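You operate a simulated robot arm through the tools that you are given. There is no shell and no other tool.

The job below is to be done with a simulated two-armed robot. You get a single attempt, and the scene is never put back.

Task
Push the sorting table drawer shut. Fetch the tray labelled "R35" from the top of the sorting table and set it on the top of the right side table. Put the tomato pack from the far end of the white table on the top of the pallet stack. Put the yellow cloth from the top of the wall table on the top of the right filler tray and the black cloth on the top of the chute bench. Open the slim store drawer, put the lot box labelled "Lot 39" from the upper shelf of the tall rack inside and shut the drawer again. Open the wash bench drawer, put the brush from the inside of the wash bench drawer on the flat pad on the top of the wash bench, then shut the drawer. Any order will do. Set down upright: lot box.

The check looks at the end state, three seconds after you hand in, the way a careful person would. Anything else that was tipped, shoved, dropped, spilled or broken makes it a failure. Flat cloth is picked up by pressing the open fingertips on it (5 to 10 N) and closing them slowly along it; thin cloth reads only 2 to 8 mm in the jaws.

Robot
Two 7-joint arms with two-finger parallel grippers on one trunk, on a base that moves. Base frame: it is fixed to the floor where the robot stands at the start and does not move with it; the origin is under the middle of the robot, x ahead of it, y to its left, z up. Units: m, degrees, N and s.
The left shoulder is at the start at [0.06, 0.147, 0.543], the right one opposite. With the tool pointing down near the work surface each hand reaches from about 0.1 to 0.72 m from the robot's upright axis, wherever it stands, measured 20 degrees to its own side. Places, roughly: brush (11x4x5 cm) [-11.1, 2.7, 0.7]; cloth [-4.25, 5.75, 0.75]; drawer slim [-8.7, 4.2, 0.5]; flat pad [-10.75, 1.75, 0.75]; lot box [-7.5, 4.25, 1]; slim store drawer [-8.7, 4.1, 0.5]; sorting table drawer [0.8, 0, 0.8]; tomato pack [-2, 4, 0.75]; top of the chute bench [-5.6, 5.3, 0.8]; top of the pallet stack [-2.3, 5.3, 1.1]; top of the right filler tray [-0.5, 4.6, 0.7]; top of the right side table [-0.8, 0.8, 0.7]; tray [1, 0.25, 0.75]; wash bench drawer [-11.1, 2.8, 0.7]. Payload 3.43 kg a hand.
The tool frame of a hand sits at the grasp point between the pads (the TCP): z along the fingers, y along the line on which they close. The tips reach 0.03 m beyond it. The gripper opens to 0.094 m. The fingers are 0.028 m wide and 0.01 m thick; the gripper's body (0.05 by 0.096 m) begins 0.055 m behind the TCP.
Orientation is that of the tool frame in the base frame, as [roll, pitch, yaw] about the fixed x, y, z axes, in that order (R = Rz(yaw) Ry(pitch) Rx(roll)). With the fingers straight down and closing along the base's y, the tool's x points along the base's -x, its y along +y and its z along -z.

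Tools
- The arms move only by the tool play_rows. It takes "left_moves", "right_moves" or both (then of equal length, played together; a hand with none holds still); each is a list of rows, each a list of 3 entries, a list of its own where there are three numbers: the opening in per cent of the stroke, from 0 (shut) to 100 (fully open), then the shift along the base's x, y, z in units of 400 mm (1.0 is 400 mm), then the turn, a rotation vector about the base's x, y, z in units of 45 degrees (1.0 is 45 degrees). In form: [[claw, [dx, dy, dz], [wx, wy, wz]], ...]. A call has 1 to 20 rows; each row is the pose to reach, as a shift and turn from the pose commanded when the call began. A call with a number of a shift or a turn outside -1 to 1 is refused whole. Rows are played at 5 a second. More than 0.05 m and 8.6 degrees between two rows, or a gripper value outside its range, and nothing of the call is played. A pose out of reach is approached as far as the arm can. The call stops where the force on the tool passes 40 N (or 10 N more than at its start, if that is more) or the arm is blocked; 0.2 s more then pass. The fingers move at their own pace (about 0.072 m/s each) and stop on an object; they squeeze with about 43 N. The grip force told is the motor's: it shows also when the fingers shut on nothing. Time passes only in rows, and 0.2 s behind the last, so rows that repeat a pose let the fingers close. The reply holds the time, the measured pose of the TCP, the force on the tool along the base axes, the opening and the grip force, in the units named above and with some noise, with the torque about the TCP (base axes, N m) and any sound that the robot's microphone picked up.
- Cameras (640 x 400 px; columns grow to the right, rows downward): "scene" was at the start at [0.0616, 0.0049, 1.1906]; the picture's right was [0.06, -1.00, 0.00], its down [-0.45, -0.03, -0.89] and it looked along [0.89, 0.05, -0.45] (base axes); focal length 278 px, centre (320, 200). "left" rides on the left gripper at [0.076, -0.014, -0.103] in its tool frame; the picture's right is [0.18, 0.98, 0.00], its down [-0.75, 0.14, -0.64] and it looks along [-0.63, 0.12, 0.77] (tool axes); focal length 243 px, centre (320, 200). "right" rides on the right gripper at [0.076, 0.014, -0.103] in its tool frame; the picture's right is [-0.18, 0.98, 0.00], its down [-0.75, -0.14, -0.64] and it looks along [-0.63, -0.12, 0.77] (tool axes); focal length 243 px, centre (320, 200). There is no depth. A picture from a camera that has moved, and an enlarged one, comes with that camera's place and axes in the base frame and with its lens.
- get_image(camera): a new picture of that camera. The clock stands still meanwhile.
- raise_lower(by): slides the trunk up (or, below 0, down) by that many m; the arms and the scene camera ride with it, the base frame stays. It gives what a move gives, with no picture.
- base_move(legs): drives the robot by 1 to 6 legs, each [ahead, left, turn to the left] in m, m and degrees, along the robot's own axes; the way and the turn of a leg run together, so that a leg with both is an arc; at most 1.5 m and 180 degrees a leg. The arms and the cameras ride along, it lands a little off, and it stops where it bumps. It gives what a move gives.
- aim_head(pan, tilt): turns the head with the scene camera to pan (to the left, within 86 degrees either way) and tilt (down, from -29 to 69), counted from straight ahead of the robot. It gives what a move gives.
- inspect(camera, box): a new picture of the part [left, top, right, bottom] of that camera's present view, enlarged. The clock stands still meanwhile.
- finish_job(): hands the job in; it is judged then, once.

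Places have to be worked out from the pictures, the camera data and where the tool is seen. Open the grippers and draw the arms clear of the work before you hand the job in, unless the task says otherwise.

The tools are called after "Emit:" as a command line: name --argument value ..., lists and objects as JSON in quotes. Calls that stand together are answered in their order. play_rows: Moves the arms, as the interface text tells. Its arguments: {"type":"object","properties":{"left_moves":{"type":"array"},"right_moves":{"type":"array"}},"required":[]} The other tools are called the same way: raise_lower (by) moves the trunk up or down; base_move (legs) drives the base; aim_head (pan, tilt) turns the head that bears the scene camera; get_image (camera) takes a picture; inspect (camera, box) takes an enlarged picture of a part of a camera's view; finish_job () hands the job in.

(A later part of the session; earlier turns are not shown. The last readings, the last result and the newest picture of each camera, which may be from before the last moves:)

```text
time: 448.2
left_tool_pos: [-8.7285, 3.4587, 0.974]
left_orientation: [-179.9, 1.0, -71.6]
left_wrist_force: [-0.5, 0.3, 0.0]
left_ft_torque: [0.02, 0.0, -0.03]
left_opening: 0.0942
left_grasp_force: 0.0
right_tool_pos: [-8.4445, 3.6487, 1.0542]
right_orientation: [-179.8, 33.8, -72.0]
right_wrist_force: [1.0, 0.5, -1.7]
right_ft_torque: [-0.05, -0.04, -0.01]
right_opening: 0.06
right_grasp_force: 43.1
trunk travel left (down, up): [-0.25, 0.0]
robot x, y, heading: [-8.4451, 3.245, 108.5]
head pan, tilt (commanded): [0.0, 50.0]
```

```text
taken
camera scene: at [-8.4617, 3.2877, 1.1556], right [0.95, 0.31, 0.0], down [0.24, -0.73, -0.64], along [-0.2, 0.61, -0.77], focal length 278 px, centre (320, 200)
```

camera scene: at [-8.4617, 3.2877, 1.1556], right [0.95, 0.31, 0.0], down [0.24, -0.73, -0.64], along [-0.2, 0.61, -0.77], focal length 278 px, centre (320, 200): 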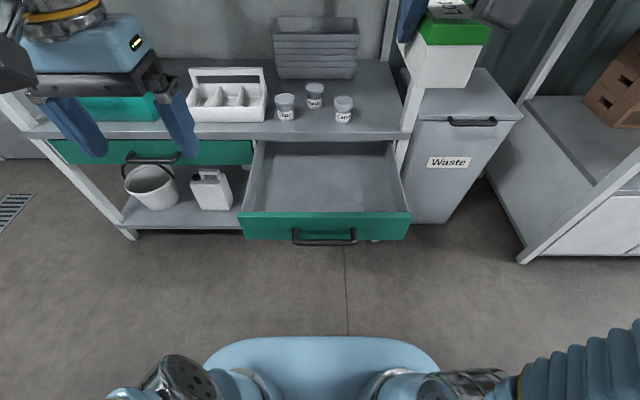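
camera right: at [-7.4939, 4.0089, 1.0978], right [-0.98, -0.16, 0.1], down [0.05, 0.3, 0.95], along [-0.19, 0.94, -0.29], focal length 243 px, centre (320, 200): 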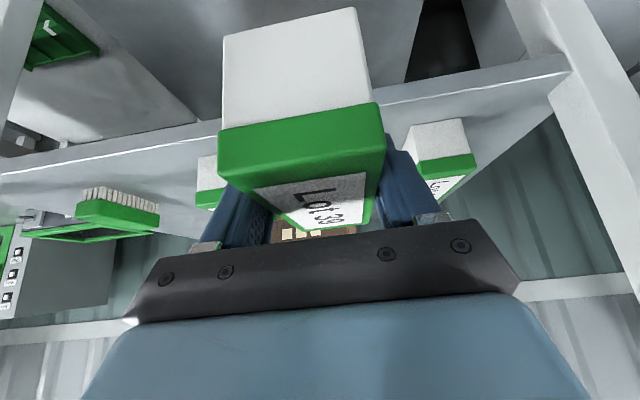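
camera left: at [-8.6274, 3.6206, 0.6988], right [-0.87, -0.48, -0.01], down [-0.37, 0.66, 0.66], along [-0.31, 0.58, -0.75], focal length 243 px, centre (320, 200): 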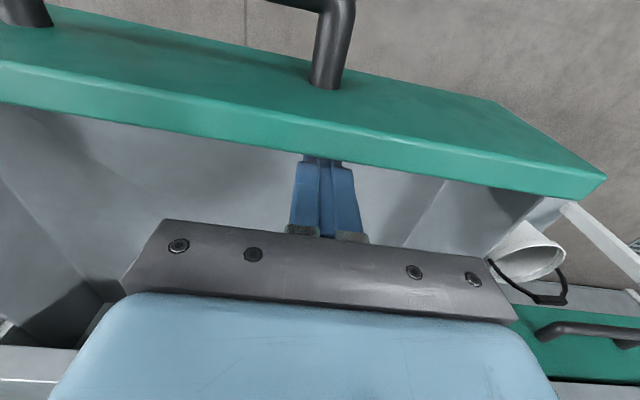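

The drawer is fully open (interior about 0.38 m wide). I lower the box to z 0.80 in front of it.

Emit:
play_rows --right_moves '[[0, [0, 0, -0.1], [0, 0, 0]], [0, [0, 0, -0.2], [0, 0, 0]], [0, [0, 0, -0.3], [0, 0, 0]], [0, [0, 0, -0.4], [0, 0, 0]], [0, [0, 0, -0.5], [0, 0, 0]], [0, [0, 0, -0.6], [0, 0, 0]], [0, [-0.02, 0.04, -0.63], [0, 0, 0]]]'

Emit:
play_rows --right_moves '[[0, [-0.015, 0.02, 0], [0, 0, -0.15]], [0, [-0.03, 0.04, 0], [0, 0, -0.3]], [0, [-0.045, 0.06, 0], [0, 0, -0.45]], [0, [-0.06, 0.08, 0], [0, 0, -0.6]], [0, [-0.075, 0.1, 0], [0, 0, -0.75]], [0, [-0.09, 0.12, 0], [0, 0, -0.88]], [0, [-0.1, 0.14, 0], [0, 0, -1.0]]]'

Emit:
get_image --camera "scene"

Emit:
get_image --camera "right"

```text
time: 449.8
left_tool_pos: [-8.7272, 3.4592, 0.9733]
left_orientation: [-179.8, 1.0, -71.8]
left_wrist_force: [0.5, -0.8, 0.5]
left_ft_torque: [-0.01, -0.01, 0.03]
left_opening: 0.0942
left_grasp_force: 0.1
right_tool_pos: [-8.4522, 3.6646, 0.8012]
right_orientation: [-179.9, 33.8, -72.0]
right_wrist_force: [0.3, 0.7, -1.8]
right_ft_torque: [-0.04, 0.02, 0.01]
right_opening: 0.06
right_grasp_force: 43.0
trunk travel left (down, up): [-0.25, 0.0]
robot x, y, heading: [-8.4472, 3.2404, 108.3]
head pan, tilt (commanded): [0.0, 50.0]
```

```text
time: 451.4
left_tool_pos: [-8.7282, 3.4589, 0.9729]
left_orientation: [-179.8, 1.1, -71.7]
left_wrist_force: [-0.3, -0.7, 0.2]
left_ft_torque: [-0.02, 0.05, 0.0]
left_opening: 0.0942
left_grasp_force: 0.1
right_tool_pos: [-8.4909, 3.7204, 0.8012]
right_orientation: [-180.0, 33.7, -117.2]
right_wrist_force: [-0.5, 0.1, -2.0]
right_ft_torque: [0.0, 0.02, -0.02]
right_opening: 0.0601
right_grasp_force: 42.0
trunk travel left (down, up): [-0.25, 0.0]
robot x, y, heading: [-8.4441, 3.2445, 108.1]
head pan, tilt (commanded): [0.0, 50.0]
```

```text
taken
camera scene: at [-8.4617, 3.2876, 1.1556], right [0.95, 0.31, 0.0], down [0.24, -0.73, -0.64], along [-0.2, 0.61, -0.77], focal length 278 px, centre (320, 200)
```

scene: 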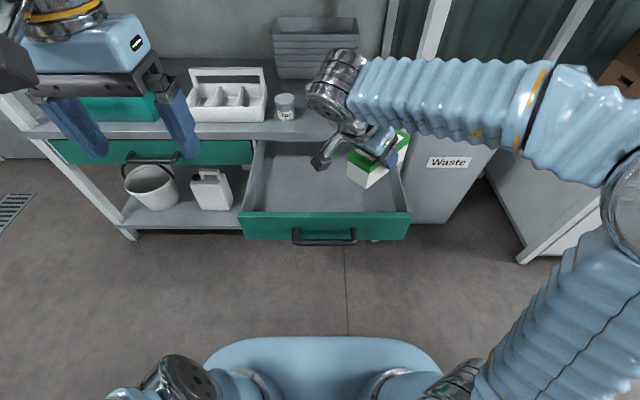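

```text
taken
camera right: at [-8.5602, 3.6197, 0.8454], right [-0.8, 0.58, 0.1], down [0.25, 0.17, 0.95], along [0.54, 0.79, -0.29], focal length 243 px, centre (320, 200)
```

right: 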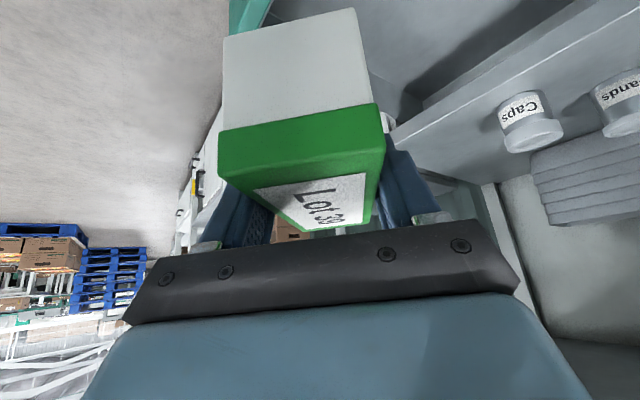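

It turns without trouble. I turn about 35° more while moving over the middle of the drawer opening, at z 0.70.

Emit:
play_rows --right_moves '[[0, [-0.037, 0.037, 0], [0, 0, -0.11]], [0, [-0.074, 0.075, -0.03], [0, 0, -0.22]], [0, [-0.111, 0.112, -0.07], [0, 0, -0.33]], [0, [-0.149, 0.15, -0.11], [0, 0, -0.44]], [0, [-0.186, 0.187, -0.15], [0, 0, -0.55]], [0, [-0.223, 0.225, -0.2], [0, 0, -0.66]], [0, [-0.26, 0.262, -0.25], [0, 0, -0.77]], [0, [-0.26, 0.262, -0.25], [0, 0, -0.77]]]'

Emit:
get_image --camera "scene"

Emit:
get_image --camera "right"

```text
time: 453.2
left_tool_pos: [-8.7279, 3.4591, 0.9728]
left_orientation: [-179.8, 1.1, -71.7]
left_wrist_force: [-0.6, -0.7, -1.2]
left_ft_torque: [-0.01, 0.0, -0.02]
left_opening: 0.094
left_grasp_force: 0.1
right_tool_pos: [-8.5978, 3.8283, 0.7023]
right_orientation: [-179.9, 33.8, -151.7]
right_wrist_force: [-0.5, 0.0, -1.2]
right_ft_torque: [-0.04, 0.03, -0.01]
right_opening: 0.0602
right_grasp_force: 43.4
trunk travel left (down, up): [-0.25, 0.0]
robot x, y, heading: [-8.4434, 3.2407, 108.2]
head pan, tilt (commanded): [0.0, 50.0]
```

```text
taken
camera scene: at [-8.4619, 3.2879, 1.1556], right [0.95, 0.31, 0.0], down [0.24, -0.73, -0.64], along [-0.2, 0.61, -0.77], focal length 278 px, centre (320, 200)
```

scene: 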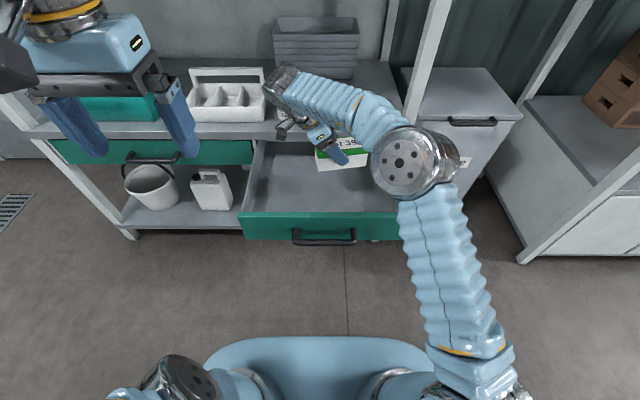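

```text
taken
camera right: at [-8.7104, 3.7817, 0.745], right [-0.33, 0.94, 0.1], down [0.3, 0.0, 0.95], along [0.89, 0.34, -0.29], focal length 243 px, centre (320, 200)
```

right: 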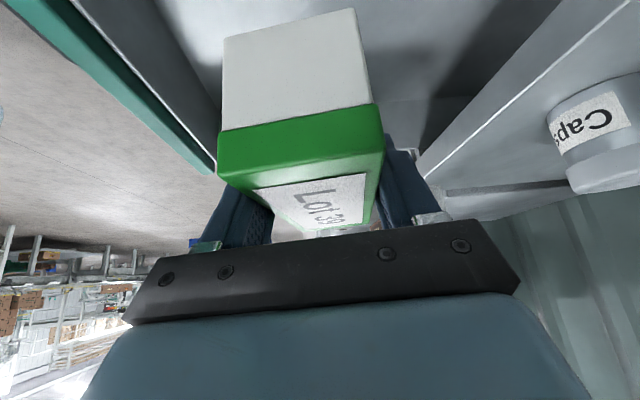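

The box hovers over the opening, well between the front panel and the shelf edge. I lower it into the drawer.

Emit:
play_rows --right_moves '[[0, [0, 0, -0.07], [0, 0, 0]], [0, [0, 0, -0.14], [0, 0, 0]], [0, [0, 0, -0.2], [0, 0, 0]], [0, [0, 0, -0.25], [0, 0, 0]], [0, [0, 0, -0.28], [0, 0, 0]], [0, [0, 0, -0.28], [0, 0, 0]]]'

Emit:
get_image --camera "right"

Emit:
get_image --camera "scene"

```text
time: 454.6
left_tool_pos: [-8.7266, 3.4604, 0.9741]
left_orientation: [-179.8, 1.2, -71.8]
left_wrist_force: [-0.1, -0.4, -0.2]
left_ft_torque: [-0.01, 0.0, 0.01]
left_opening: 0.0937
left_grasp_force: 0.0
right_tool_pos: [-8.5968, 3.8274, 0.5899]
right_orientation: [-179.8, 33.8, -151.7]
right_wrist_force: [0.9, -0.4, -3.1]
right_ft_torque: [0.0, 0.02, 0.02]
right_opening: 0.0598
right_grasp_force: 42.5
trunk travel left (down, up): [-0.25, 0.0]
robot x, y, heading: [-8.4494, 3.2424, 108.5]
head pan, tilt (commanded): [0.0, 50.0]
```

```text
taken
camera right: at [-8.7094, 3.781, 0.633], right [-0.33, 0.94, 0.1], down [0.3, 0.0, 0.95], along [0.89, 0.35, -0.29], focal length 243 px, centre (320, 200)
```

right: 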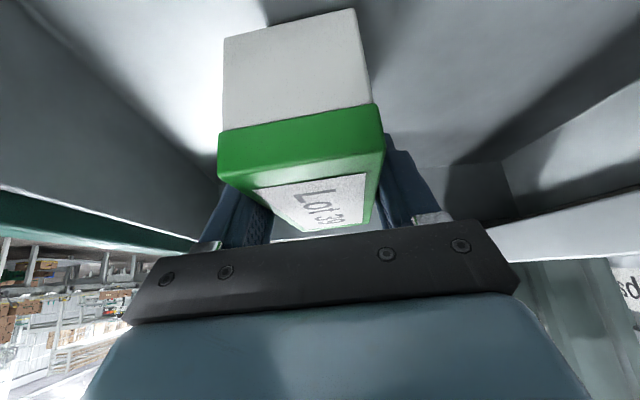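

```text
taken
camera scene: at [-8.4619, 3.2878, 1.1556], right [0.95, 0.31, 0.0], down [0.24, -0.73, -0.64], along [-0.2, 0.61, -0.77], focal length 278 px, centre (320, 200)
```

scene: 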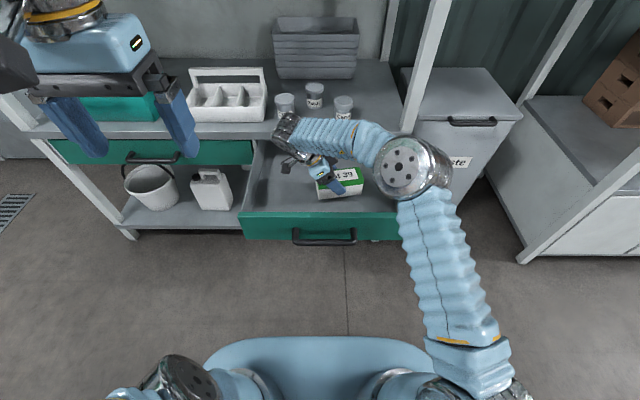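

The box is inside the drawer walls. I creep down to contact with the floor.

Emit:
play_rows --right_moves '[[0, [0, 0, -0.015], [0, 0, 0]], [0, [0, 0, -0.03], [0, 0, 0]], [0, [0, 0, -0.04], [0, 0, 0]], [0, [0, 0, -0.05], [0, 0, 0]], [0, [0, 0, -0.05], [0, 0, 0]]]'

```text
time: 455.8
left_tool_pos: [-8.7266, 3.459, 0.9743]
left_orientation: [-179.8, 1.0, -71.6]
left_wrist_force: [-0.2, -0.4, -0.1]
left_ft_torque: [-0.01, 0.01, 0.03]
left_opening: 0.0941
left_grasp_force: 0.1
right_tool_pos: [-8.5954, 3.8264, 0.5701]
right_orientation: [-179.8, 33.9, -151.6]
right_wrist_force: [-0.4, 0.1, -2.3]
right_ft_torque: [-0.02, 0.0, 0.02]
right_opening: 0.0601
right_grasp_force: 42.9
trunk travel left (down, up): [-0.25, 0.0]
robot x, y, heading: [-8.4478, 3.2456, 108.4]
head pan, tilt (commanded): [0.0, 50.0]
```

Emit:
play_rows --right_moves '[[0, [0, 0, -0.01], [0, 0, 0]], [0, [0, 0, -0.02], [0, 0, 0]], [0, [0, 0, -0.03], [0, 0, 0]], [0, [0, 0, -0.04], [0, 0, 0]], [0, [0, 0, -0.04], [0, 0, 0]]]'

Emit:
get_image --camera "right"

```text
time: 457.0
left_tool_pos: [-8.7268, 3.4578, 0.975]
left_orientation: [-179.8, 1.3, -71.6]
left_wrist_force: [-0.1, -0.1, 0.2]
left_ft_torque: [-0.02, 0.0, -0.01]
left_opening: 0.0937
left_grasp_force: 0.1
right_tool_pos: [-8.5973, 3.8267, 0.5594]
right_orientation: [179.5, 33.9, -152.0]
right_wrist_force: [1.5, 0.0, 15.7]
right_ft_torque: [-0.61, 0.06, 0.06]
right_opening: 0.0598
right_grasp_force: 42.6
trunk travel left (down, up): [-0.25, 0.0]
robot x, y, heading: [-8.4449, 3.2416, 108.2]
head pan, tilt (commanded): [0.0, 50.0]
stopped in row 5 (right hand): the force on the tool passed its limit at 47 N (the readings are from after the stop); the commanded pose is now the measured one
```

```text
taken
camera right: at [-8.7099, 3.7811, 0.6029], right [-0.33, 0.94, 0.11], down [0.31, 0.0, 0.95], along [0.89, 0.35, -0.29], focal length 243 px, centre (320, 200)
```

right: 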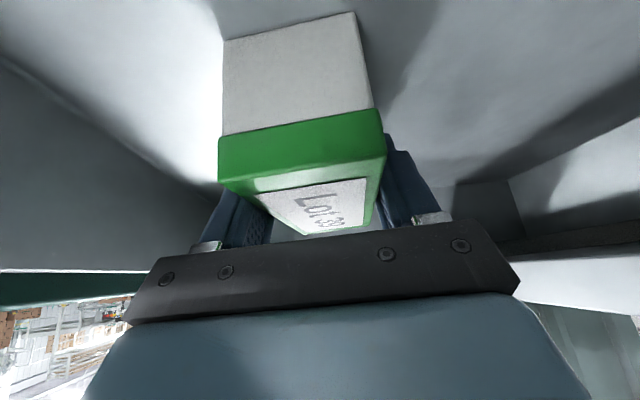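

Contact (floor at z ≈ 0.51). I ease up 3 mm, open the fingers and lift straight out.

Emit:
play_rows --right_moves '[[0, [0, 0, 0.007], [0, 0, 0]], [70, [0, 0, 0.007], [0, 0, 0]], [80, [0, 0, 0.009], [0, 0, 0]], [90, [0, 0, 0.012], [0, 0, 0]], [95, [0, 0, 0.012], [0, 0, 0]], [95, [0, 0, 0.05], [0, 0, 0]], [95, [0, 0, 0.12], [0, 0, 0]], [95, [0, 0, 0.2], [0, 0, 0]], [95, [0, 0, 0.3], [0, 0, 0]], [95, [0, 0, 0.4], [0, 0, 0]], [95, [0, 0, 0.5], [0, 0, 0]]]'

Emit:
get_image --camera "scene"

Emit:
get_image --camera "right"

```text
time: 459.4
left_tool_pos: [-8.7271, 3.4601, 0.9747]
left_orientation: [-179.8, 1.0, -71.7]
left_wrist_force: [-0.5, 0.6, -0.1]
left_ft_torque: [-0.02, -0.02, -0.01]
left_opening: 0.0941
left_grasp_force: 0.1
right_tool_pos: [-8.5956, 3.8266, 0.7559]
right_orientation: [179.9, 33.8, -151.8]
right_wrist_force: [-0.4, 0.1, 0.2]
right_ft_torque: [-0.04, 0.02, -0.01]
right_opening: 0.0893
right_grasp_force: 0.0
trunk travel left (down, up): [-0.25, 0.0]
robot x, y, heading: [-8.4467, 3.242, 108.5]
head pan, tilt (commanded): [0.0, 50.0]
```

```text
taken
camera scene: at [-8.4618, 3.2877, 1.1556], right [0.95, 0.31, 0.0], down [0.24, -0.73, -0.64], along [-0.2, 0.61, -0.77], focal length 278 px, centre (320, 200)
```

scene: 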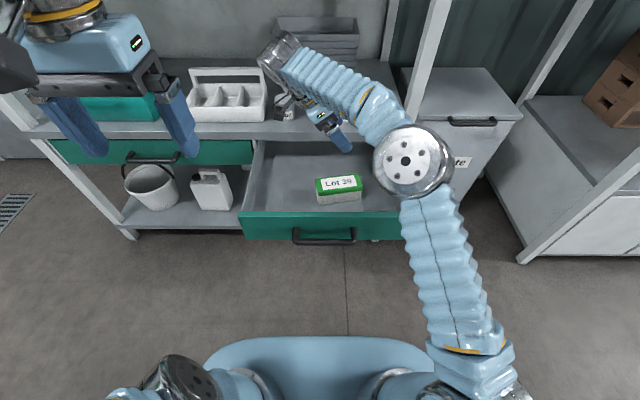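

```text
taken
camera right: at [-8.7094, 3.7816, 0.8003], right [-0.33, 0.94, 0.1], down [0.3, 0.0, 0.95], along [0.89, 0.35, -0.29], focal length 243 px, centre (320, 200)
```

right: 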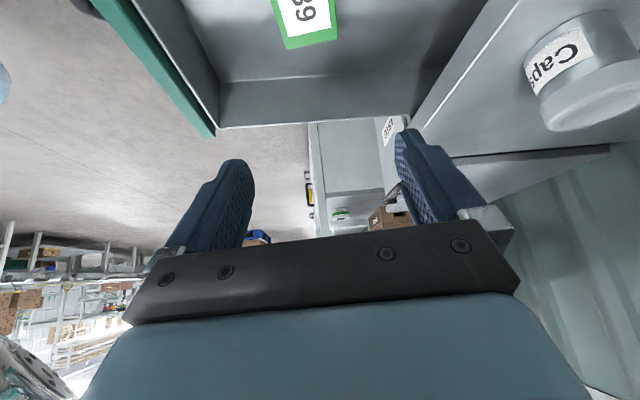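

"Lot 39" stands upright in the drawer. I draw the hand back clear of the shelf and turn it back to face forward for pushing the drawer shut.

Emit:
play_rows --right_moves '[[95, [0.03, -0.09, 0.03], [0, 0, 0]], [80, [0.06, -0.18, 0.06], [0, 0, 0]], [60, [0.09, -0.27, 0.09], [0, 0, 0]], [40, [0.12, -0.36, 0.1], [0, 0, 0]], [20, [0.15, -0.45, 0.1], [0, 0, 0]], [0, [0.17, -0.5, 0.1], [0, 0, 0]]]'

Emit:
play_rows --right_moves '[[0, [0.02, 0.01, 0], [0, 0, 0.16]], [0, [0.04, 0.02, 0], [0, 0, 0.33]], [0, [0.06, 0.03, 0], [0, 0, 0.5]], [0, [0.08, 0.04, 0], [0, 0, 0.66]], [0, [0.1, 0.045, 0], [0, 0, 0.83]], [0, [0.12, 0.05, 0], [0, 0, 1.0]]]'

Emit:
play_rows --right_moves '[[0, [0.01, 0.0, 0], [0, 0, 0.16]], [0, [0.02, 0.0, 0], [0, 0, 0.32]], [0, [0.03, 0.0, 0], [0, 0, 0.48]], [0, [0.04, 0.0, 0], [0, 0, 0.64]], [0, [0.04, 0.0, 0], [0, 0, 0.77]]]'

Emit:
get_image --camera "scene"

```text
time: 460.8
left_tool_pos: [-8.7272, 3.4581, 0.9743]
left_orientation: [-179.7, 1.2, -71.7]
left_wrist_force: [-0.2, 0.2, 0.2]
left_ft_torque: [-0.03, 0.02, -0.02]
left_opening: 0.0938
left_grasp_force: 0.1
right_tool_pos: [-8.5291, 3.6267, 0.7964]
right_orientation: [179.8, 33.7, -151.9]
right_wrist_force: [-0.4, -1.1, 0.5]
right_ft_torque: [0.02, -0.04, 0.01]
right_opening: 0.0001
right_grasp_force: 32.2
trunk travel left (down, up): [-0.25, 0.0]
robot x, y, heading: [-8.4471, 3.2438, 108.3]
head pan, tilt (commanded): [0.0, 50.0]
```

```text
time: 462.2
left_tool_pos: [-8.7265, 3.4593, 0.974]
left_orientation: [-179.9, 1.1, -71.7]
left_wrist_force: [-0.2, 1.0, 0.9]
left_ft_torque: [0.04, 0.0, 0.02]
left_opening: 0.094
left_grasp_force: 0.0
right_tool_pos: [-8.4804, 3.6464, 0.7968]
right_orientation: [179.8, 33.8, -106.8]
right_wrist_force: [0.2, 0.5, 0.4]
right_ft_torque: [-0.01, -0.01, -0.03]
right_opening: 0.0
right_grasp_force: 33.0
trunk travel left (down, up): [-0.25, 0.0]
robot x, y, heading: [-8.4449, 3.2447, 108.4]
head pan, tilt (commanded): [0.0, 50.0]
```

```text
time: 463.4
left_tool_pos: [-8.7273, 3.4612, 0.975]
left_orientation: [-179.9, 1.1, -71.8]
left_wrist_force: [0.0, -0.4, -0.3]
left_ft_torque: [0.0, 0.0, 0.01]
left_opening: 0.0939
left_grasp_force: 0.1
right_tool_pos: [-8.4651, 3.6459, 0.797]
right_orientation: [179.8, 33.9, -72.1]
right_wrist_force: [-0.1, 0.2, 0.1]
right_ft_torque: [0.02, -0.01, -0.03]
right_opening: 0.0002
right_grasp_force: 32.7
trunk travel left (down, up): [-0.25, 0.0]
robot x, y, heading: [-8.4479, 3.2463, 108.1]
head pan, tilt (commanded): [0.0, 50.0]
```

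```text
taken
camera scene: at [-8.4618, 3.2875, 1.1556], right [0.95, 0.31, 0.0], down [0.24, -0.73, -0.64], along [-0.2, 0.61, -0.77], focal length 278 px, centre (320, 200)
```

scene: 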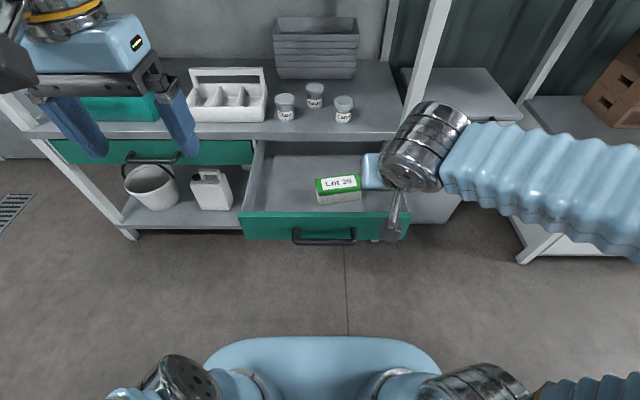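

I move the base back 8 cm for arm room, then lower the closed right fingers in front of the panel, right of the handle.

Emit:
base_move --legs '[[-0.08, 0, 0]]'

Emit:
play_rows --right_moves '[[0, [0.0, 0.03, -0.09], [0.039, 0.013, 0]], [0, [0.0, 0.06, -0.18], [0.077, 0.025, 0]], [0, [0.0, 0.09, -0.27], [0.116, 0.038, 0]], [0, [0.0, 0.11, -0.37], [0.155, 0.051, 0]], [0, [0.0, 0.12, -0.46], [0.193, 0.063, 0]], [0, [0.0, 0.12, -0.555], [0.232, 0.076, 0]], [0, [0.0, 0.12, -0.555], [0.232, 0.076, 0]]]'

Emit:
get_image --camera "scene"

Emit:
get_image --camera "right"

```text
time: 464.4
left_tool_pos: [-8.7023, 3.383, 0.9737]
left_orientation: [-179.8, 1.1, -71.5]
left_wrist_force: [-0.4, 0.1, 0.7]
left_ft_torque: [-0.01, 0.0, -0.04]
left_opening: 0.094
left_grasp_force: 0.0
right_tool_pos: [-8.4395, 3.5715, 0.7976]
right_orientation: [179.8, 33.8, -72.2]
right_wrist_force: [0.8, 1.2, -0.5]
right_ft_torque: [-0.02, 0.0, -0.01]
right_opening: 0.0
right_grasp_force: 33.1
trunk travel left (down, up): [-0.25, 0.0]
robot x, y, heading: [-8.4222, 3.1675, 108.6]
head pan, tilt (commanded): [0.0, 50.0]
```

```text
time: 466.0
left_tool_pos: [-8.7027, 3.3832, 0.9746]
left_orientation: [-179.8, 1.1, -71.5]
left_wrist_force: [-0.1, 0.4, -0.7]
left_ft_torque: [0.03, 0.0, 0.02]
left_opening: 0.0941
left_grasp_force: 0.2
right_tool_pos: [-8.45, 3.6324, 0.578]
right_orientation: [179.8, 44.7, -72.3]
right_wrist_force: [-0.5, 0.3, -1.0]
right_ft_torque: [0.01, -0.04, 0.0]
right_opening: 0.0002
right_grasp_force: 32.2
right hand out of reach, approached as far as the arm can: row 5, 6, 7
trunk travel left (down, up): [-0.25, 0.0]
robot x, y, heading: [-8.4239, 3.1675, 108.5]
head pan, tilt (commanded): [0.0, 50.0]
```

```text
taken
camera scene: at [-8.4367, 3.2119, 1.1556], right [0.95, 0.32, 0.0], down [0.24, -0.73, -0.64], along [-0.2, 0.61, -0.77], focal length 278 px, centre (320, 200)
```

scene: 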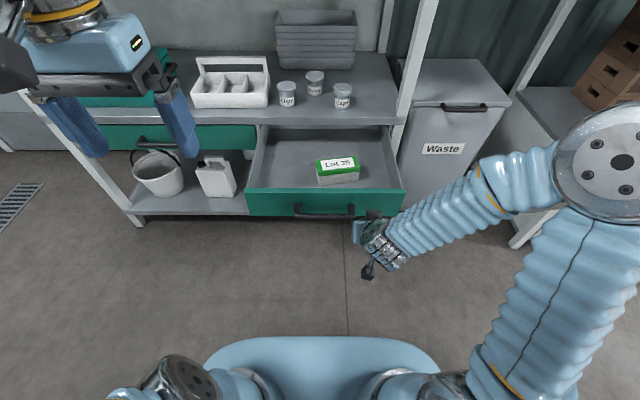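

```text
taken
camera right: at [-8.425, 3.5061, 0.5973], right [-0.97, -0.18, 0.13], down [0.11, 0.12, 0.99], along [-0.19, 0.98, -0.1], focal length 243 px, centre (320, 200)
```

right: 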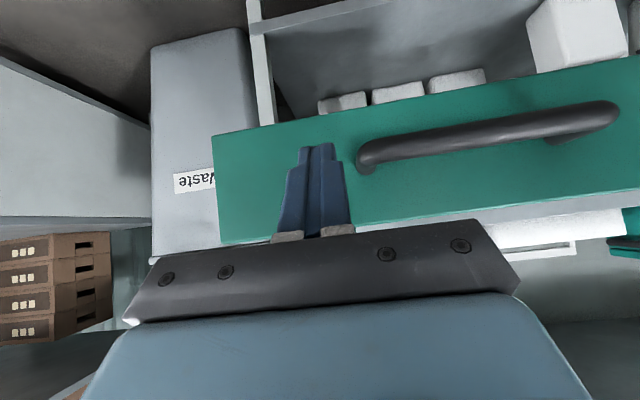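

The fingers face bare panel just right of the handle. I shift 1.5 cm further right and push ahead slowly.

Emit:
play_rows --right_moves '[[0, [0.035, 0.012, 0], [0, 0, 0]], [0, [0.019, 0.059, 0], [0, 0, 0]], [0, [0.003, 0.107, 0], [0, 0, 0]], [0, [-0.013, 0.154, 0], [0, 0, 0]], [0, [-0.025, 0.19, 0], [0, 0, 0]], [0, [-0.037, 0.225, 0], [0, 0, 0]], [0, [-0.049, 0.261, 0], [0, 0, 0]], [0, [-0.06, 0.297, 0], [0, 0, 0]], [0, [-0.072, 0.332, 0], [0, 0, 0]], [0, [-0.084, 0.368, 0], [0, 0, 0]], [0, [-0.096, 0.403, 0], [0, 0, 0]], [0, [-0.108, 0.439, 0], [0, 0, 0]], [0, [-0.12, 0.475, 0], [0, 0, 0]], [0, [-0.132, 0.51, 0], [0, 0, 0]]]'

Emit:
get_image --camera "scene"

Emit:
get_image --camera "right"

```text
time: 469.0
left_tool_pos: [-8.7024, 3.3837, 0.9736]
left_orientation: [-179.9, 1.1, -71.6]
left_wrist_force: [0.8, 0.3, 0.5]
left_ft_torque: [0.0, -0.01, 0.0]
left_opening: 0.094
left_grasp_force: 0.1
right_tool_pos: [-8.5028, 3.8359, 0.5787]
right_orientation: [179.7, 44.8, -72.2]
right_wrist_force: [0.1, -0.3, 0.2]
right_ft_torque: [-0.02, -0.01, -0.01]
right_opening: 0.0
right_grasp_force: 32.3
right hand out of reach, approached as far as the arm can: row 1
trunk travel left (down, up): [-0.25, 0.0]
robot x, y, heading: [-8.423, 3.1661, 108.7]
head pan, tilt (commanded): [0.0, 50.0]
```

```text
taken
camera scene: at [-8.4366, 3.2118, 1.1556], right [0.95, 0.31, 0.0], down [0.24, -0.73, -0.64], along [-0.2, 0.61, -0.77], focal length 278 px, centre (320, 200)
```

scene: 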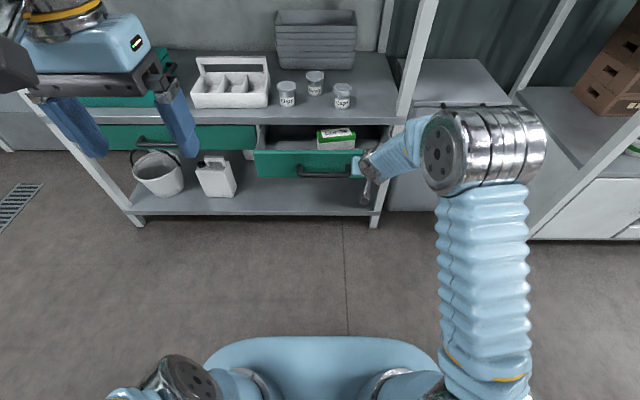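

```text
taken
camera right: at [-8.4775, 3.7104, 0.5975], right [-0.97, -0.18, 0.13], down [0.11, 0.12, 0.99], along [-0.19, 0.98, -0.1], focal length 243 px, centre (320, 200)
```

right: 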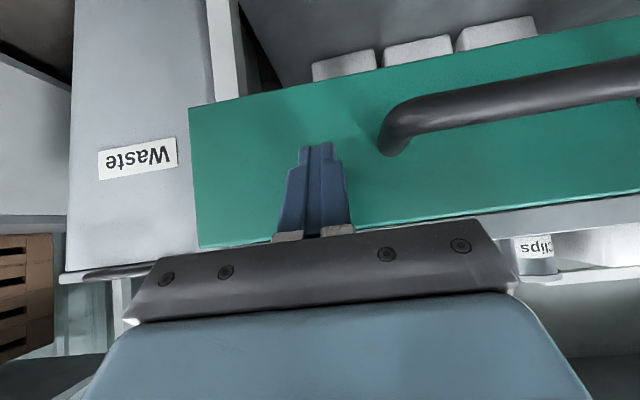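

It's closing smoothly with the box upright inside. I push further by driving the base forward 9 cm.

Emit:
base_move --legs '[[0.09, 0, 0]]'

Emit:
get_image --camera "scene"

Emit:
get_image --camera "right"

```text
time: 470.1
left_tool_pos: [-8.731, 3.4689, 0.9746]
left_orientation: [-179.7, 1.1, -71.7]
left_wrist_force: [-0.4, 0.0, 0.6]
left_ft_torque: [-0.01, 0.01, -0.01]
left_opening: 0.0942
left_grasp_force: 0.1
right_tool_pos: [-8.5314, 3.9211, 0.5772]
right_orientation: [179.7, 44.8, -72.1]
right_wrist_force: [-0.1, 0.3, 0.4]
right_ft_torque: [0.0, -0.02, 0.02]
right_opening: 0.0
right_grasp_force: 32.5
trunk travel left (down, up): [-0.25, 0.0]
robot x, y, heading: [-8.4498, 3.2529, 108.2]
head pan, tilt (commanded): [0.0, 50.0]
```

```text
taken
camera scene: at [-8.4649, 3.297, 1.1556], right [0.95, 0.32, 0.0], down [0.24, -0.73, -0.64], along [-0.2, 0.61, -0.77], focal length 278 px, centre (320, 200)
```

scene: 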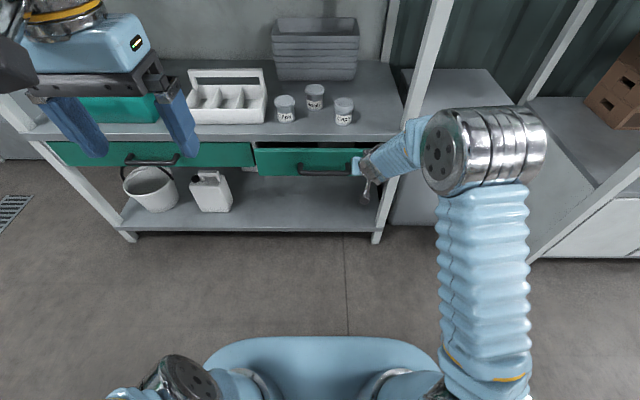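

```text
taken
camera right: at [-8.5059, 3.7954, 0.5975], right [-0.97, -0.18, 0.13], down [0.11, 0.12, 0.99], along [-0.19, 0.98, -0.1], focal length 243 px, centre (320, 200)
```

right: 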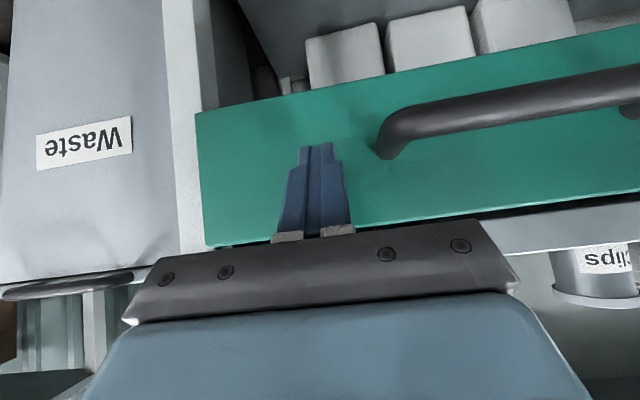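

Only about 3 cm remain. I finish with the arm slowly until it meets its stop.

Emit:
play_rows --right_moves '[[0, [-0.008, 0.024, 0], [0, 0, 0]], [0, [-0.016, 0.047, 0], [0, 0, 0]], [0, [-0.024, 0.071, 0], [0, 0, 0]], [0, [-0.032, 0.095, 0], [0, 0, 0]], [0, [-0.04, 0.119, 0], [0, 0, 0]], [0, [-0.048, 0.142, 0], [0, 0, 0]], [0, [-0.056, 0.166, 0], [0, 0, 0]]]'

Emit:
get_image --camera "right"

Emit:
inspect --camera "scene" --box '[220, 90, 420, 200]'

```text
time: 471.5
left_tool_pos: [-8.7306, 3.4667, 0.975]
left_orientation: [-179.9, 1.2, -71.8]
left_wrist_force: [-0.2, -0.8, -0.3]
left_ft_torque: [-0.01, 0.0, -0.02]
left_opening: 0.0935
left_grasp_force: 0.1
right_tool_pos: [-8.5478, 3.9709, 0.5757]
right_orientation: [179.4, 44.2, -72.3]
right_wrist_force: [6.6, -18.0, 6.5]
right_ft_torque: [-0.01, -0.03, -0.1]
right_opening: 0.0
right_grasp_force: 32.8
trunk travel left (down, up): [-0.25, 0.0]
robot x, y, heading: [-8.4496, 3.2513, 108.4]
head pan, tilt (commanded): [0.0, 50.0]
stopped in row 6 (right hand): the force on the tool passed its limit at 56 N (the readings are from after the stop); the commanded pose is now the measured one
```

```text
taken
camera right: at [-8.5231, 3.846, 0.5969], right [-0.97, -0.18, 0.14], down [0.11, 0.13, 0.98], along [-0.2, 0.97, -0.11], focal length 243 px, centre (320, 200)
```

right: 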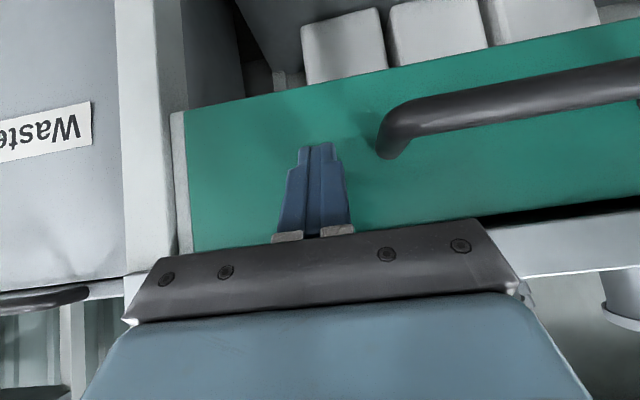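

```text
3.20 times, centred on (320, 145) of scene
camera zoom: at [-8.4643, 3.2951, 1.1559], right [0.95, 0.31, 0.0], down [0.24, -0.73, -0.64], along [-0.2, 0.61, -0.77], focal length 889 px, centre (320, 376)
```

zoom: 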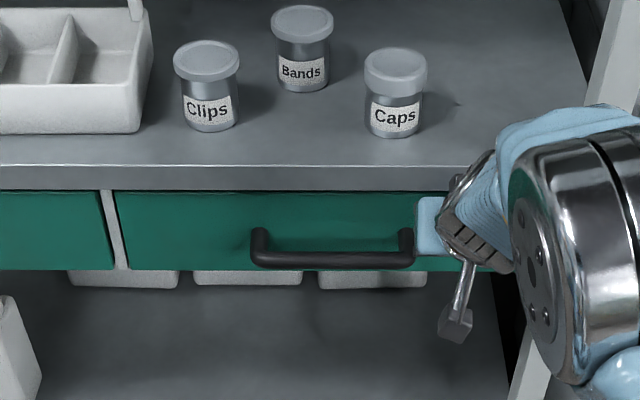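

The drawer front is flush with its neighbour and hit its stop (56 N). I back away and re-check it.

Emit:
play_rows --right_moves '[[0, [0.024, -0.071, 0], [0, 0, 0]], [0, [0.056, -0.166, 0], [0, 0, 0]], [0, [0.087, -0.26, 0.03], [0, 0, 0]], [0, [0.12, -0.36, 0.07], [0, 0, 0]]]'

Emit:
base_move --legs '[[-0.12, 0, 0]]'

Emit:
play_rows --right_moves '[[0, [0, 0, 0.08], [-0.14, -0.046, 0]], [0, [0, 0, 0.17], [-0.28, -0.092, 0]], [30, [0, 0, 0.26], [-0.42, -0.138, 0]], [60, [0, 0, 0.35], [-0.56, -0.184, 0]], [100, [0, 0, 0.45], [-0.7, -0.23, 0]], [100, [0, 0, 0.55], [-0.82, -0.27, 0]], [100, [0, 0, 0.65], [-0.93, -0.308, 0]], [100, [0, 0, 0.75], [-0.93, -0.308, 0]], [100, [0, 0, 0.85], [-0.93, -0.308, 0]], [100, [0, 0, 0.93], [-0.93, -0.308, 0]]]'

Emit:
get_image --camera "scene"

```text
time: 472.5
left_tool_pos: [-8.73, 3.4689, 0.9743]
left_orientation: [-179.8, 1.0, -71.7]
left_wrist_force: [-0.7, 0.2, -0.2]
left_ft_torque: [0.0, -0.04, -0.01]
left_opening: 0.0942
left_grasp_force: 0.0
right_tool_pos: [-8.5, 3.8299, 0.6032]
right_orientation: [179.5, 44.1, -72.3]
right_wrist_force: [0.5, -0.1, 0.1]
right_ft_torque: [-0.03, 0.02, 0.02]
right_opening: 0.0002
right_grasp_force: 33.5
trunk travel left (down, up): [-0.25, 0.0]
robot x, y, heading: [-8.4468, 3.2564, 108.0]
head pan, tilt (commanded): [0.0, 50.0]
```

```text
time: 473.8
left_tool_pos: [-8.6928, 3.355, 0.9743]
left_orientation: [-179.8, 1.1, -71.7]
left_wrist_force: [-0.1, 0.1, 0.0]
left_ft_torque: [-0.02, 0.0, -0.01]
left_opening: 0.0939
left_grasp_force: 0.1
right_tool_pos: [-8.4617, 3.7172, 0.6029]
right_orientation: [179.6, 44.2, -72.3]
right_wrist_force: [-0.5, -0.1, 0.2]
right_ft_torque: [-0.02, 0.02, -0.03]
right_opening: 0.0
right_grasp_force: 33.5
trunk travel left (down, up): [-0.25, 0.0]
robot x, y, heading: [-8.4112, 3.1415, 108.3]
head pan, tilt (commanded): [0.0, 50.0]
```

```text
time: 476.0
left_tool_pos: [-8.6935, 3.3548, 0.9726]
left_orientation: [-179.8, 1.0, -71.7]
left_wrist_force: [0.2, -0.3, -0.3]
left_ft_torque: [0.01, 0.01, 0.03]
left_opening: 0.094
left_grasp_force: 0.0
right_tool_pos: [-8.4569, 3.7106, 0.9166]
right_orientation: [180.0, 0.2, -72.2]
right_wrist_force: [-1.1, 0.5, 0.8]
right_ft_torque: [0.0, 0.01, -0.01]
right_opening: 0.0941
right_grasp_force: 0.0
right hand out of reach, approached as far as the arm can: row 9, 10
trunk travel left (down, up): [-0.25, 0.0]
robot x, y, heading: [-8.4145, 3.1408, 108.4]
head pan, tilt (commanded): [0.0, 50.0]
```

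```text
taken
camera scene: at [-8.4271, 3.1829, 1.1556], right [0.95, 0.31, 0.0], down [0.24, -0.73, -0.64], along [-0.2, 0.61, -0.77], focal length 278 px, centre (320, 200)
```

scene: 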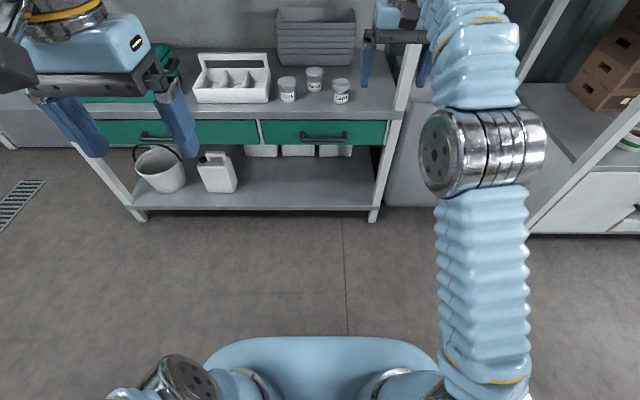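

The slim store drawer is shut. I retract the right hand, move forward a little to clear the freezer corner, turn left to face west, and drive toward the wash bench.

Emit:
play_rows --right_moves '[[100, [0.03, -0.09, 0.03], [0, 0, 0]], [100, [0.06, -0.18, 0.06], [0, 0, 0]], [100, [0.09, -0.27, 0.09], [0, 0, 0]], [100, [0.12, -0.36, 0.12], [0, 0, 0]], [100, [0.145, -0.44, 0.15], [0, 0, 0]]]'

Emit:
base_move --legs '[[0.2, 0, 0], [0, 0, 90]]'

Emit:
aim_head --pan 0 --tilt 20

Emit:
get_image --camera "scene"

```text
time: 477.2
left_tool_pos: [-8.6924, 3.3556, 0.9735]
left_orientation: [-179.8, 1.2, -71.7]
left_wrist_force: [-0.2, 0.6, 0.3]
left_ft_torque: [0.01, -0.02, 0.02]
left_opening: 0.0939
left_grasp_force: 0.0
right_tool_pos: [-8.4, 3.5347, 0.9762]
right_orientation: [180.0, 0.2, -72.2]
right_wrist_force: [0.2, 0.7, 0.7]
right_ft_torque: [-0.01, -0.01, 0.05]
right_opening: 0.0941
right_grasp_force: 0.1
trunk travel left (down, up): [-0.25, 0.0]
robot x, y, heading: [-8.4129, 3.1409, 108.4]
head pan, tilt (commanded): [0.0, 50.0]
```

```text
time: 482.6
left_tool_pos: [-8.688, 3.0469, 0.9736]
left_orientation: [-179.8, 1.1, 18.9]
left_wrist_force: [0.3, -0.4, 0.1]
left_ft_torque: [-0.01, 0.0, 0.02]
left_opening: 0.0939
left_grasp_force: 0.0
right_tool_pos: [-8.8707, 3.3366, 0.9765]
right_orientation: [180.0, 0.1, 18.5]
right_wrist_force: [-0.2, -0.3, -0.2]
right_ft_torque: [-0.01, 0.01, 0.0]
right_opening: 0.0938
right_grasp_force: 0.0
trunk travel left (down, up): [-0.25, 0.0]
robot x, y, heading: [-8.4759, 3.3275, -161.3]
head pan, tilt (commanded): [0.0, 50.0]
```

```text
time: 483.6
left_tool_pos: [-8.6875, 3.0453, 0.9722]
left_orientation: [-179.8, 1.1, 18.9]
left_wrist_force: [-0.2, 0.4, -0.1]
left_ft_torque: [0.02, 0.01, -0.01]
left_opening: 0.094
left_grasp_force: 0.1
right_tool_pos: [-8.8718, 3.3365, 0.9764]
right_orientation: [180.0, 0.1, 18.4]
right_wrist_force: [0.6, 0.6, -0.1]
right_ft_torque: [0.02, 0.02, 0.04]
right_opening: 0.094
right_grasp_force: 0.1
trunk travel left (down, up): [-0.25, 0.0]
robot x, y, heading: [-8.4777, 3.3269, -161.3]
head pan, tilt (commanded): [0.0, 20.0]
```

```text
taken
camera scene: at [-8.5352, 3.3083, 1.2011], right [-0.32, 0.95, 0.0], down [0.32, 0.11, -0.94], along [-0.89, -0.3, -0.34], focal length 278 px, centre (320, 200)
```

scene: 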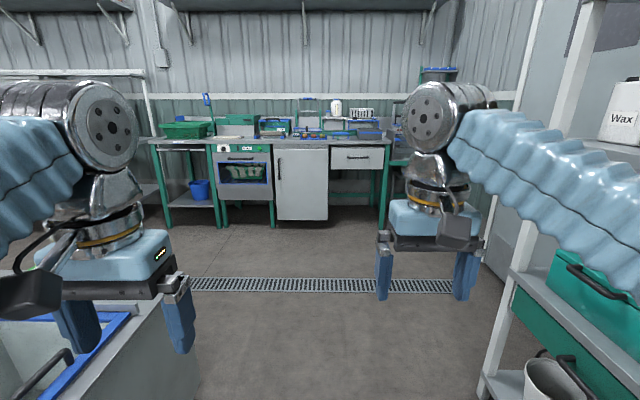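

The wash bench with its drawer is straight ahead across the floor drain. I drive 1.45 m toward it.

Emit:
base_move --legs '[[1.45, 0, -0.7]]'

Emit:
aim_head --pan -10 --tilt 30

Emit:
get_image --camera "scene"

Emit:
aim_head --pan 20 --tilt 25

Emit:
get_image --camera "scene"

```text
time: 490.8
left_tool_pos: [-10.0664, 2.5875, 0.9738]
left_orientation: [-179.8, 1.2, 18.3]
left_wrist_force: [1.4, -0.2, 0.3]
left_ft_torque: [-0.01, 0.01, 0.05]
left_opening: 0.0939
left_grasp_force: 0.0
right_tool_pos: [-10.2452, 2.8799, 0.9769]
right_orientation: [-179.9, 0.1, 17.8]
right_wrist_force: [0.4, -0.8, 0.1]
right_ft_torque: [-0.04, -0.01, -0.01]
right_opening: 0.0941
right_grasp_force: 0.1
trunk travel left (down, up): [-0.25, 0.0]
robot x, y, heading: [-9.8491, 2.8703, -161.9]
head pan, tilt (commanded): [0.0, 20.0]
```

```text
time: 491.5
left_tool_pos: [-10.0665, 2.5872, 0.9741]
left_orientation: [-179.8, 1.0, 18.2]
left_wrist_force: [0.0, -0.4, 0.1]
left_ft_torque: [0.03, 0.0, -0.02]
left_opening: 0.0938
left_grasp_force: 0.1
right_tool_pos: [-10.245, 2.8798, 0.9756]
right_orientation: [-180.0, 0.1, 17.7]
right_wrist_force: [0.3, 0.6, -0.1]
right_ft_torque: [0.02, 0.0, 0.01]
right_opening: 0.094
right_grasp_force: 0.0
trunk travel left (down, up): [-0.25, 0.0]
robot x, y, heading: [-9.8487, 2.8648, -162.0]
head pan, tilt (commanded): [-10.0, 30.0]
```

```text
taken
camera scene: at [-9.9112, 2.8627, 1.1852], right [-0.14, 0.99, 0.0], down [0.49, 0.07, -0.87], along [-0.86, -0.12, -0.5], focal length 278 px, centre (320, 200)
```

scene: 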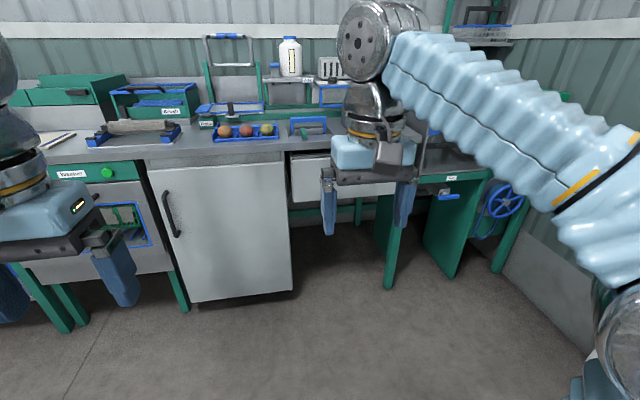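

```text
time: 492.4
left_tool_pos: [-10.0662, 2.5863, 0.9742]
left_orientation: [-179.7, 1.1, 18.3]
left_wrist_force: [0.3, -0.5, -0.2]
left_ft_torque: [0.0, 0.01, 0.02]
left_opening: 0.0941
left_grasp_force: 0.2
right_tool_pos: [-10.2463, 2.8799, 0.9768]
right_orientation: [-179.9, 0.0, 17.9]
right_wrist_force: [-0.7, 1.2, -0.3]
right_ft_torque: [0.03, -0.02, 0.02]
right_opening: 0.0942
right_grasp_force: 0.2
trunk travel left (down, up): [-0.25, 0.0]
robot x, y, heading: [-9.8525, 2.8648, -161.7]
head pan, tilt (commanded): [20.0, 25.0]
```

```text
taken
camera scene: at [-9.894, 2.8188, 1.1931], right [-0.62, 0.79, 0.0], down [0.33, 0.26, -0.91], along [-0.71, -0.56, -0.42], focal length 278 px, centre (320, 200)
```

scene: 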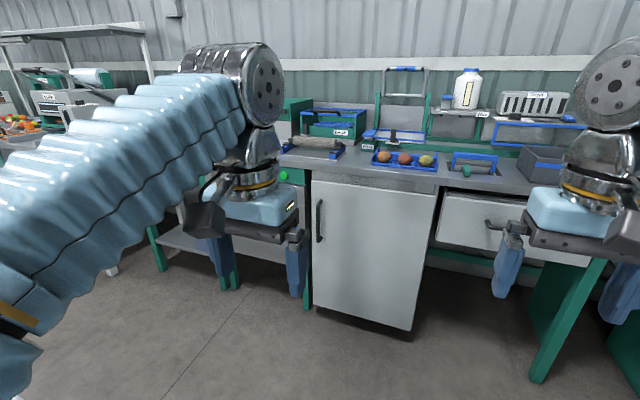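

The drawer is just right of the white cabinet door. I strafe 0.27 m right and look at it between the arms.

Emit:
base_move --legs '[[0, -0.27, 0]]'

Emit:
aim_head --pan 0 --tilt 35

Emit:
get_image --camera "scene"

Emit:
get_image --camera "right"

Emit:
get_image --camera "left"

```text
time: 494.4
left_tool_pos: [-10.1501, 2.8457, 0.9737]
left_orientation: [-179.8, 1.1, 18.0]
left_wrist_force: [-0.4, 0.4, -0.3]
left_ft_torque: [-0.02, 0.01, 0.01]
left_opening: 0.0942
left_grasp_force: 0.0
right_tool_pos: [-10.3291, 3.1397, 0.9766]
right_orientation: [180.0, 0.1, 17.6]
right_wrist_force: [0.3, -0.1, 0.3]
right_ft_torque: [0.02, -0.02, 0.0]
right_opening: 0.0941
right_grasp_force: 0.0
trunk travel left (down, up): [-0.25, 0.0]
robot x, y, heading: [-9.9355, 3.1228, -162.1]
head pan, tilt (commanded): [20.0, 25.0]
```

```text
time: 495.2
left_tool_pos: [-10.1518, 2.8458, 0.974]
left_orientation: [-179.7, 1.1, 18.0]
left_wrist_force: [0.0, -0.4, 0.0]
left_ft_torque: [-0.02, 0.01, 0.0]
left_opening: 0.0939
left_grasp_force: 0.1
right_tool_pos: [-10.3306, 3.1387, 0.9765]
right_orientation: [180.0, 0.1, 17.5]
right_wrist_force: [-0.6, -0.4, -0.2]
right_ft_torque: [-0.01, 0.02, 0.02]
right_opening: 0.094
right_grasp_force: 0.0
trunk travel left (down, up): [-0.25, 0.0]
robot x, y, heading: [-9.9325, 3.1245, -161.6]
head pan, tilt (commanded): [0.0, 35.0]
```

```text
taken
camera scene: at [-9.9899, 3.1065, 1.1774], right [-0.31, 0.95, 0.0], down [0.55, 0.18, -0.82], along [-0.78, -0.25, -0.57], focal length 278 px, centre (320, 200)
```

scene: 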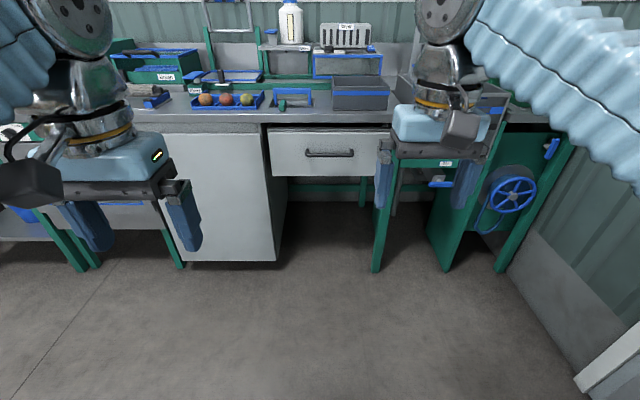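

```text
taken
camera right: at [-10.2538, 3.1473, 1.0795], right [0.12, -0.99, 0.0], down [-0.76, -0.09, 0.64], along [-0.64, -0.08, -0.77], focal length 243 px, centre (320, 200)
```

right: 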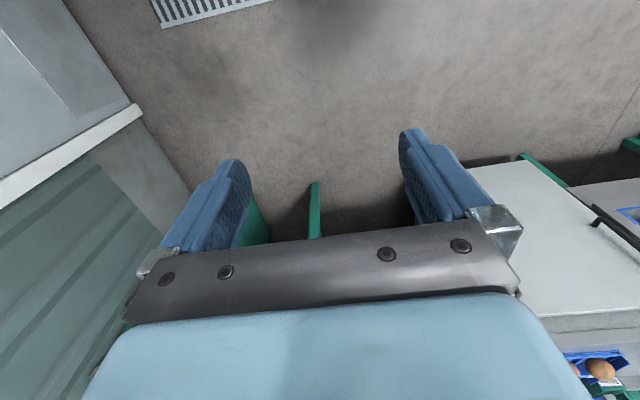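

```text
taken
camera left: at [-10.081, 2.8843, 1.0748], right [0.48, -0.88, -0.01], down [-0.66, -0.37, 0.66], along [-0.58, -0.31, -0.76], focal length 243 px, centre (320, 200)
```

left: 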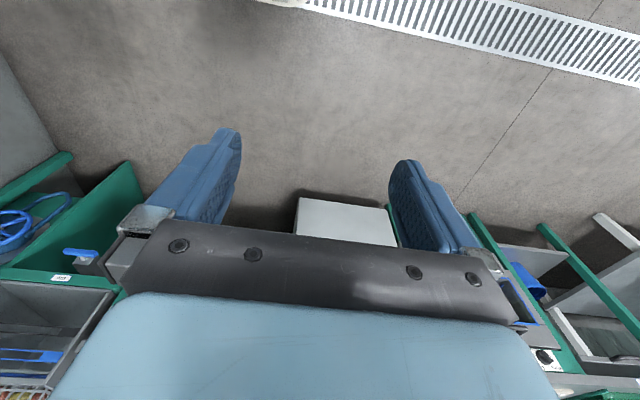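

The drawer's handle is in clear view. I drive 0.45 m closer and measure it again.

Emit:
base_move --legs '[[0.45, 0, 0]]'

Emit:
aim_head --pan 0 --tilt 45

Emit:
get_image --camera "scene"

Emit:
inspect --camera "scene" --box '[180, 40, 460, 200]'

```text
time: 497.9
left_tool_pos: [-10.5804, 2.7066, 0.9738]
left_orientation: [-179.8, 1.2, 17.9]
left_wrist_force: [-0.1, -0.1, 0.0]
left_ft_torque: [-0.02, -0.04, -0.01]
left_opening: 0.0941
left_grasp_force: 0.0
right_tool_pos: [-10.7575, 3.002, 0.9766]
right_orientation: [179.9, 0.1, 17.5]
right_wrist_force: [0.7, 0.1, 0.1]
right_ft_torque: [0.0, 0.02, -0.02]
right_opening: 0.0941
right_grasp_force: 0.1
trunk travel left (down, up): [-0.25, 0.0]
robot x, y, heading: [-10.3619, 2.9859, -162.2]
head pan, tilt (commanded): [0.0, 35.0]
```

```text
time: 498.6
left_tool_pos: [-10.5807, 2.7088, 0.974]
left_orientation: [-179.7, 1.0, 17.8]
left_wrist_force: [-0.3, 0.2, 0.4]
left_ft_torque: [-0.02, 0.03, -0.07]
left_opening: 0.094
left_grasp_force: 0.0
right_tool_pos: [-10.7586, 3.0006, 0.977]
right_orientation: [180.0, 0.1, 17.5]
right_wrist_force: [0.4, 0.1, -0.3]
right_ft_torque: [0.0, -0.04, 0.01]
right_opening: 0.0941
right_grasp_force: 0.0
trunk travel left (down, up): [-0.25, 0.0]
robot x, y, heading: [-10.3615, 2.9835, -162.0]
head pan, tilt (commanded): [0.0, 45.0]
```

```text
taken
camera scene: at [-10.4118, 2.9699, 1.1626], right [-0.31, 0.95, 0.0], down [0.67, 0.22, -0.71], along [-0.67, -0.22, -0.71], focal length 278 px, centre (320, 200)
```

scene: 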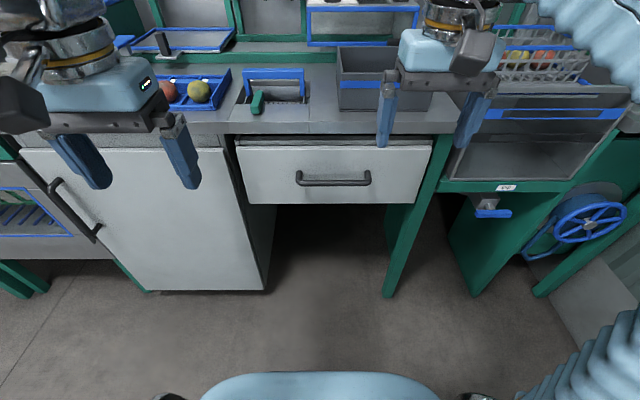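

```text
2.29 times, centred on (320, 120) of scene
camera zoom: at [-10.4118, 2.9699, 1.1626], right [-0.31, 0.95, 0.0], down [0.67, 0.22, -0.71], along [-0.67, -0.22, -0.71], focal length 635 px, centre (320, 383)
```

zoom: 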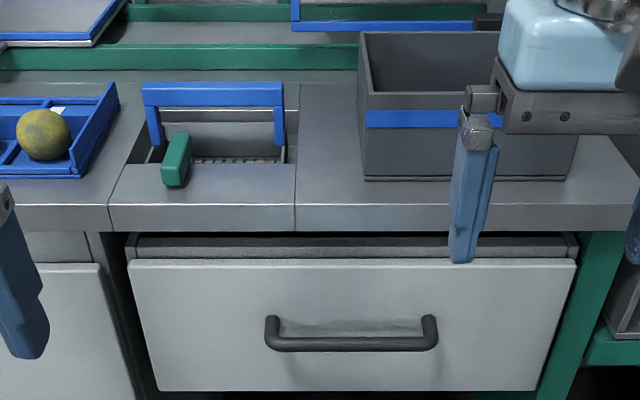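

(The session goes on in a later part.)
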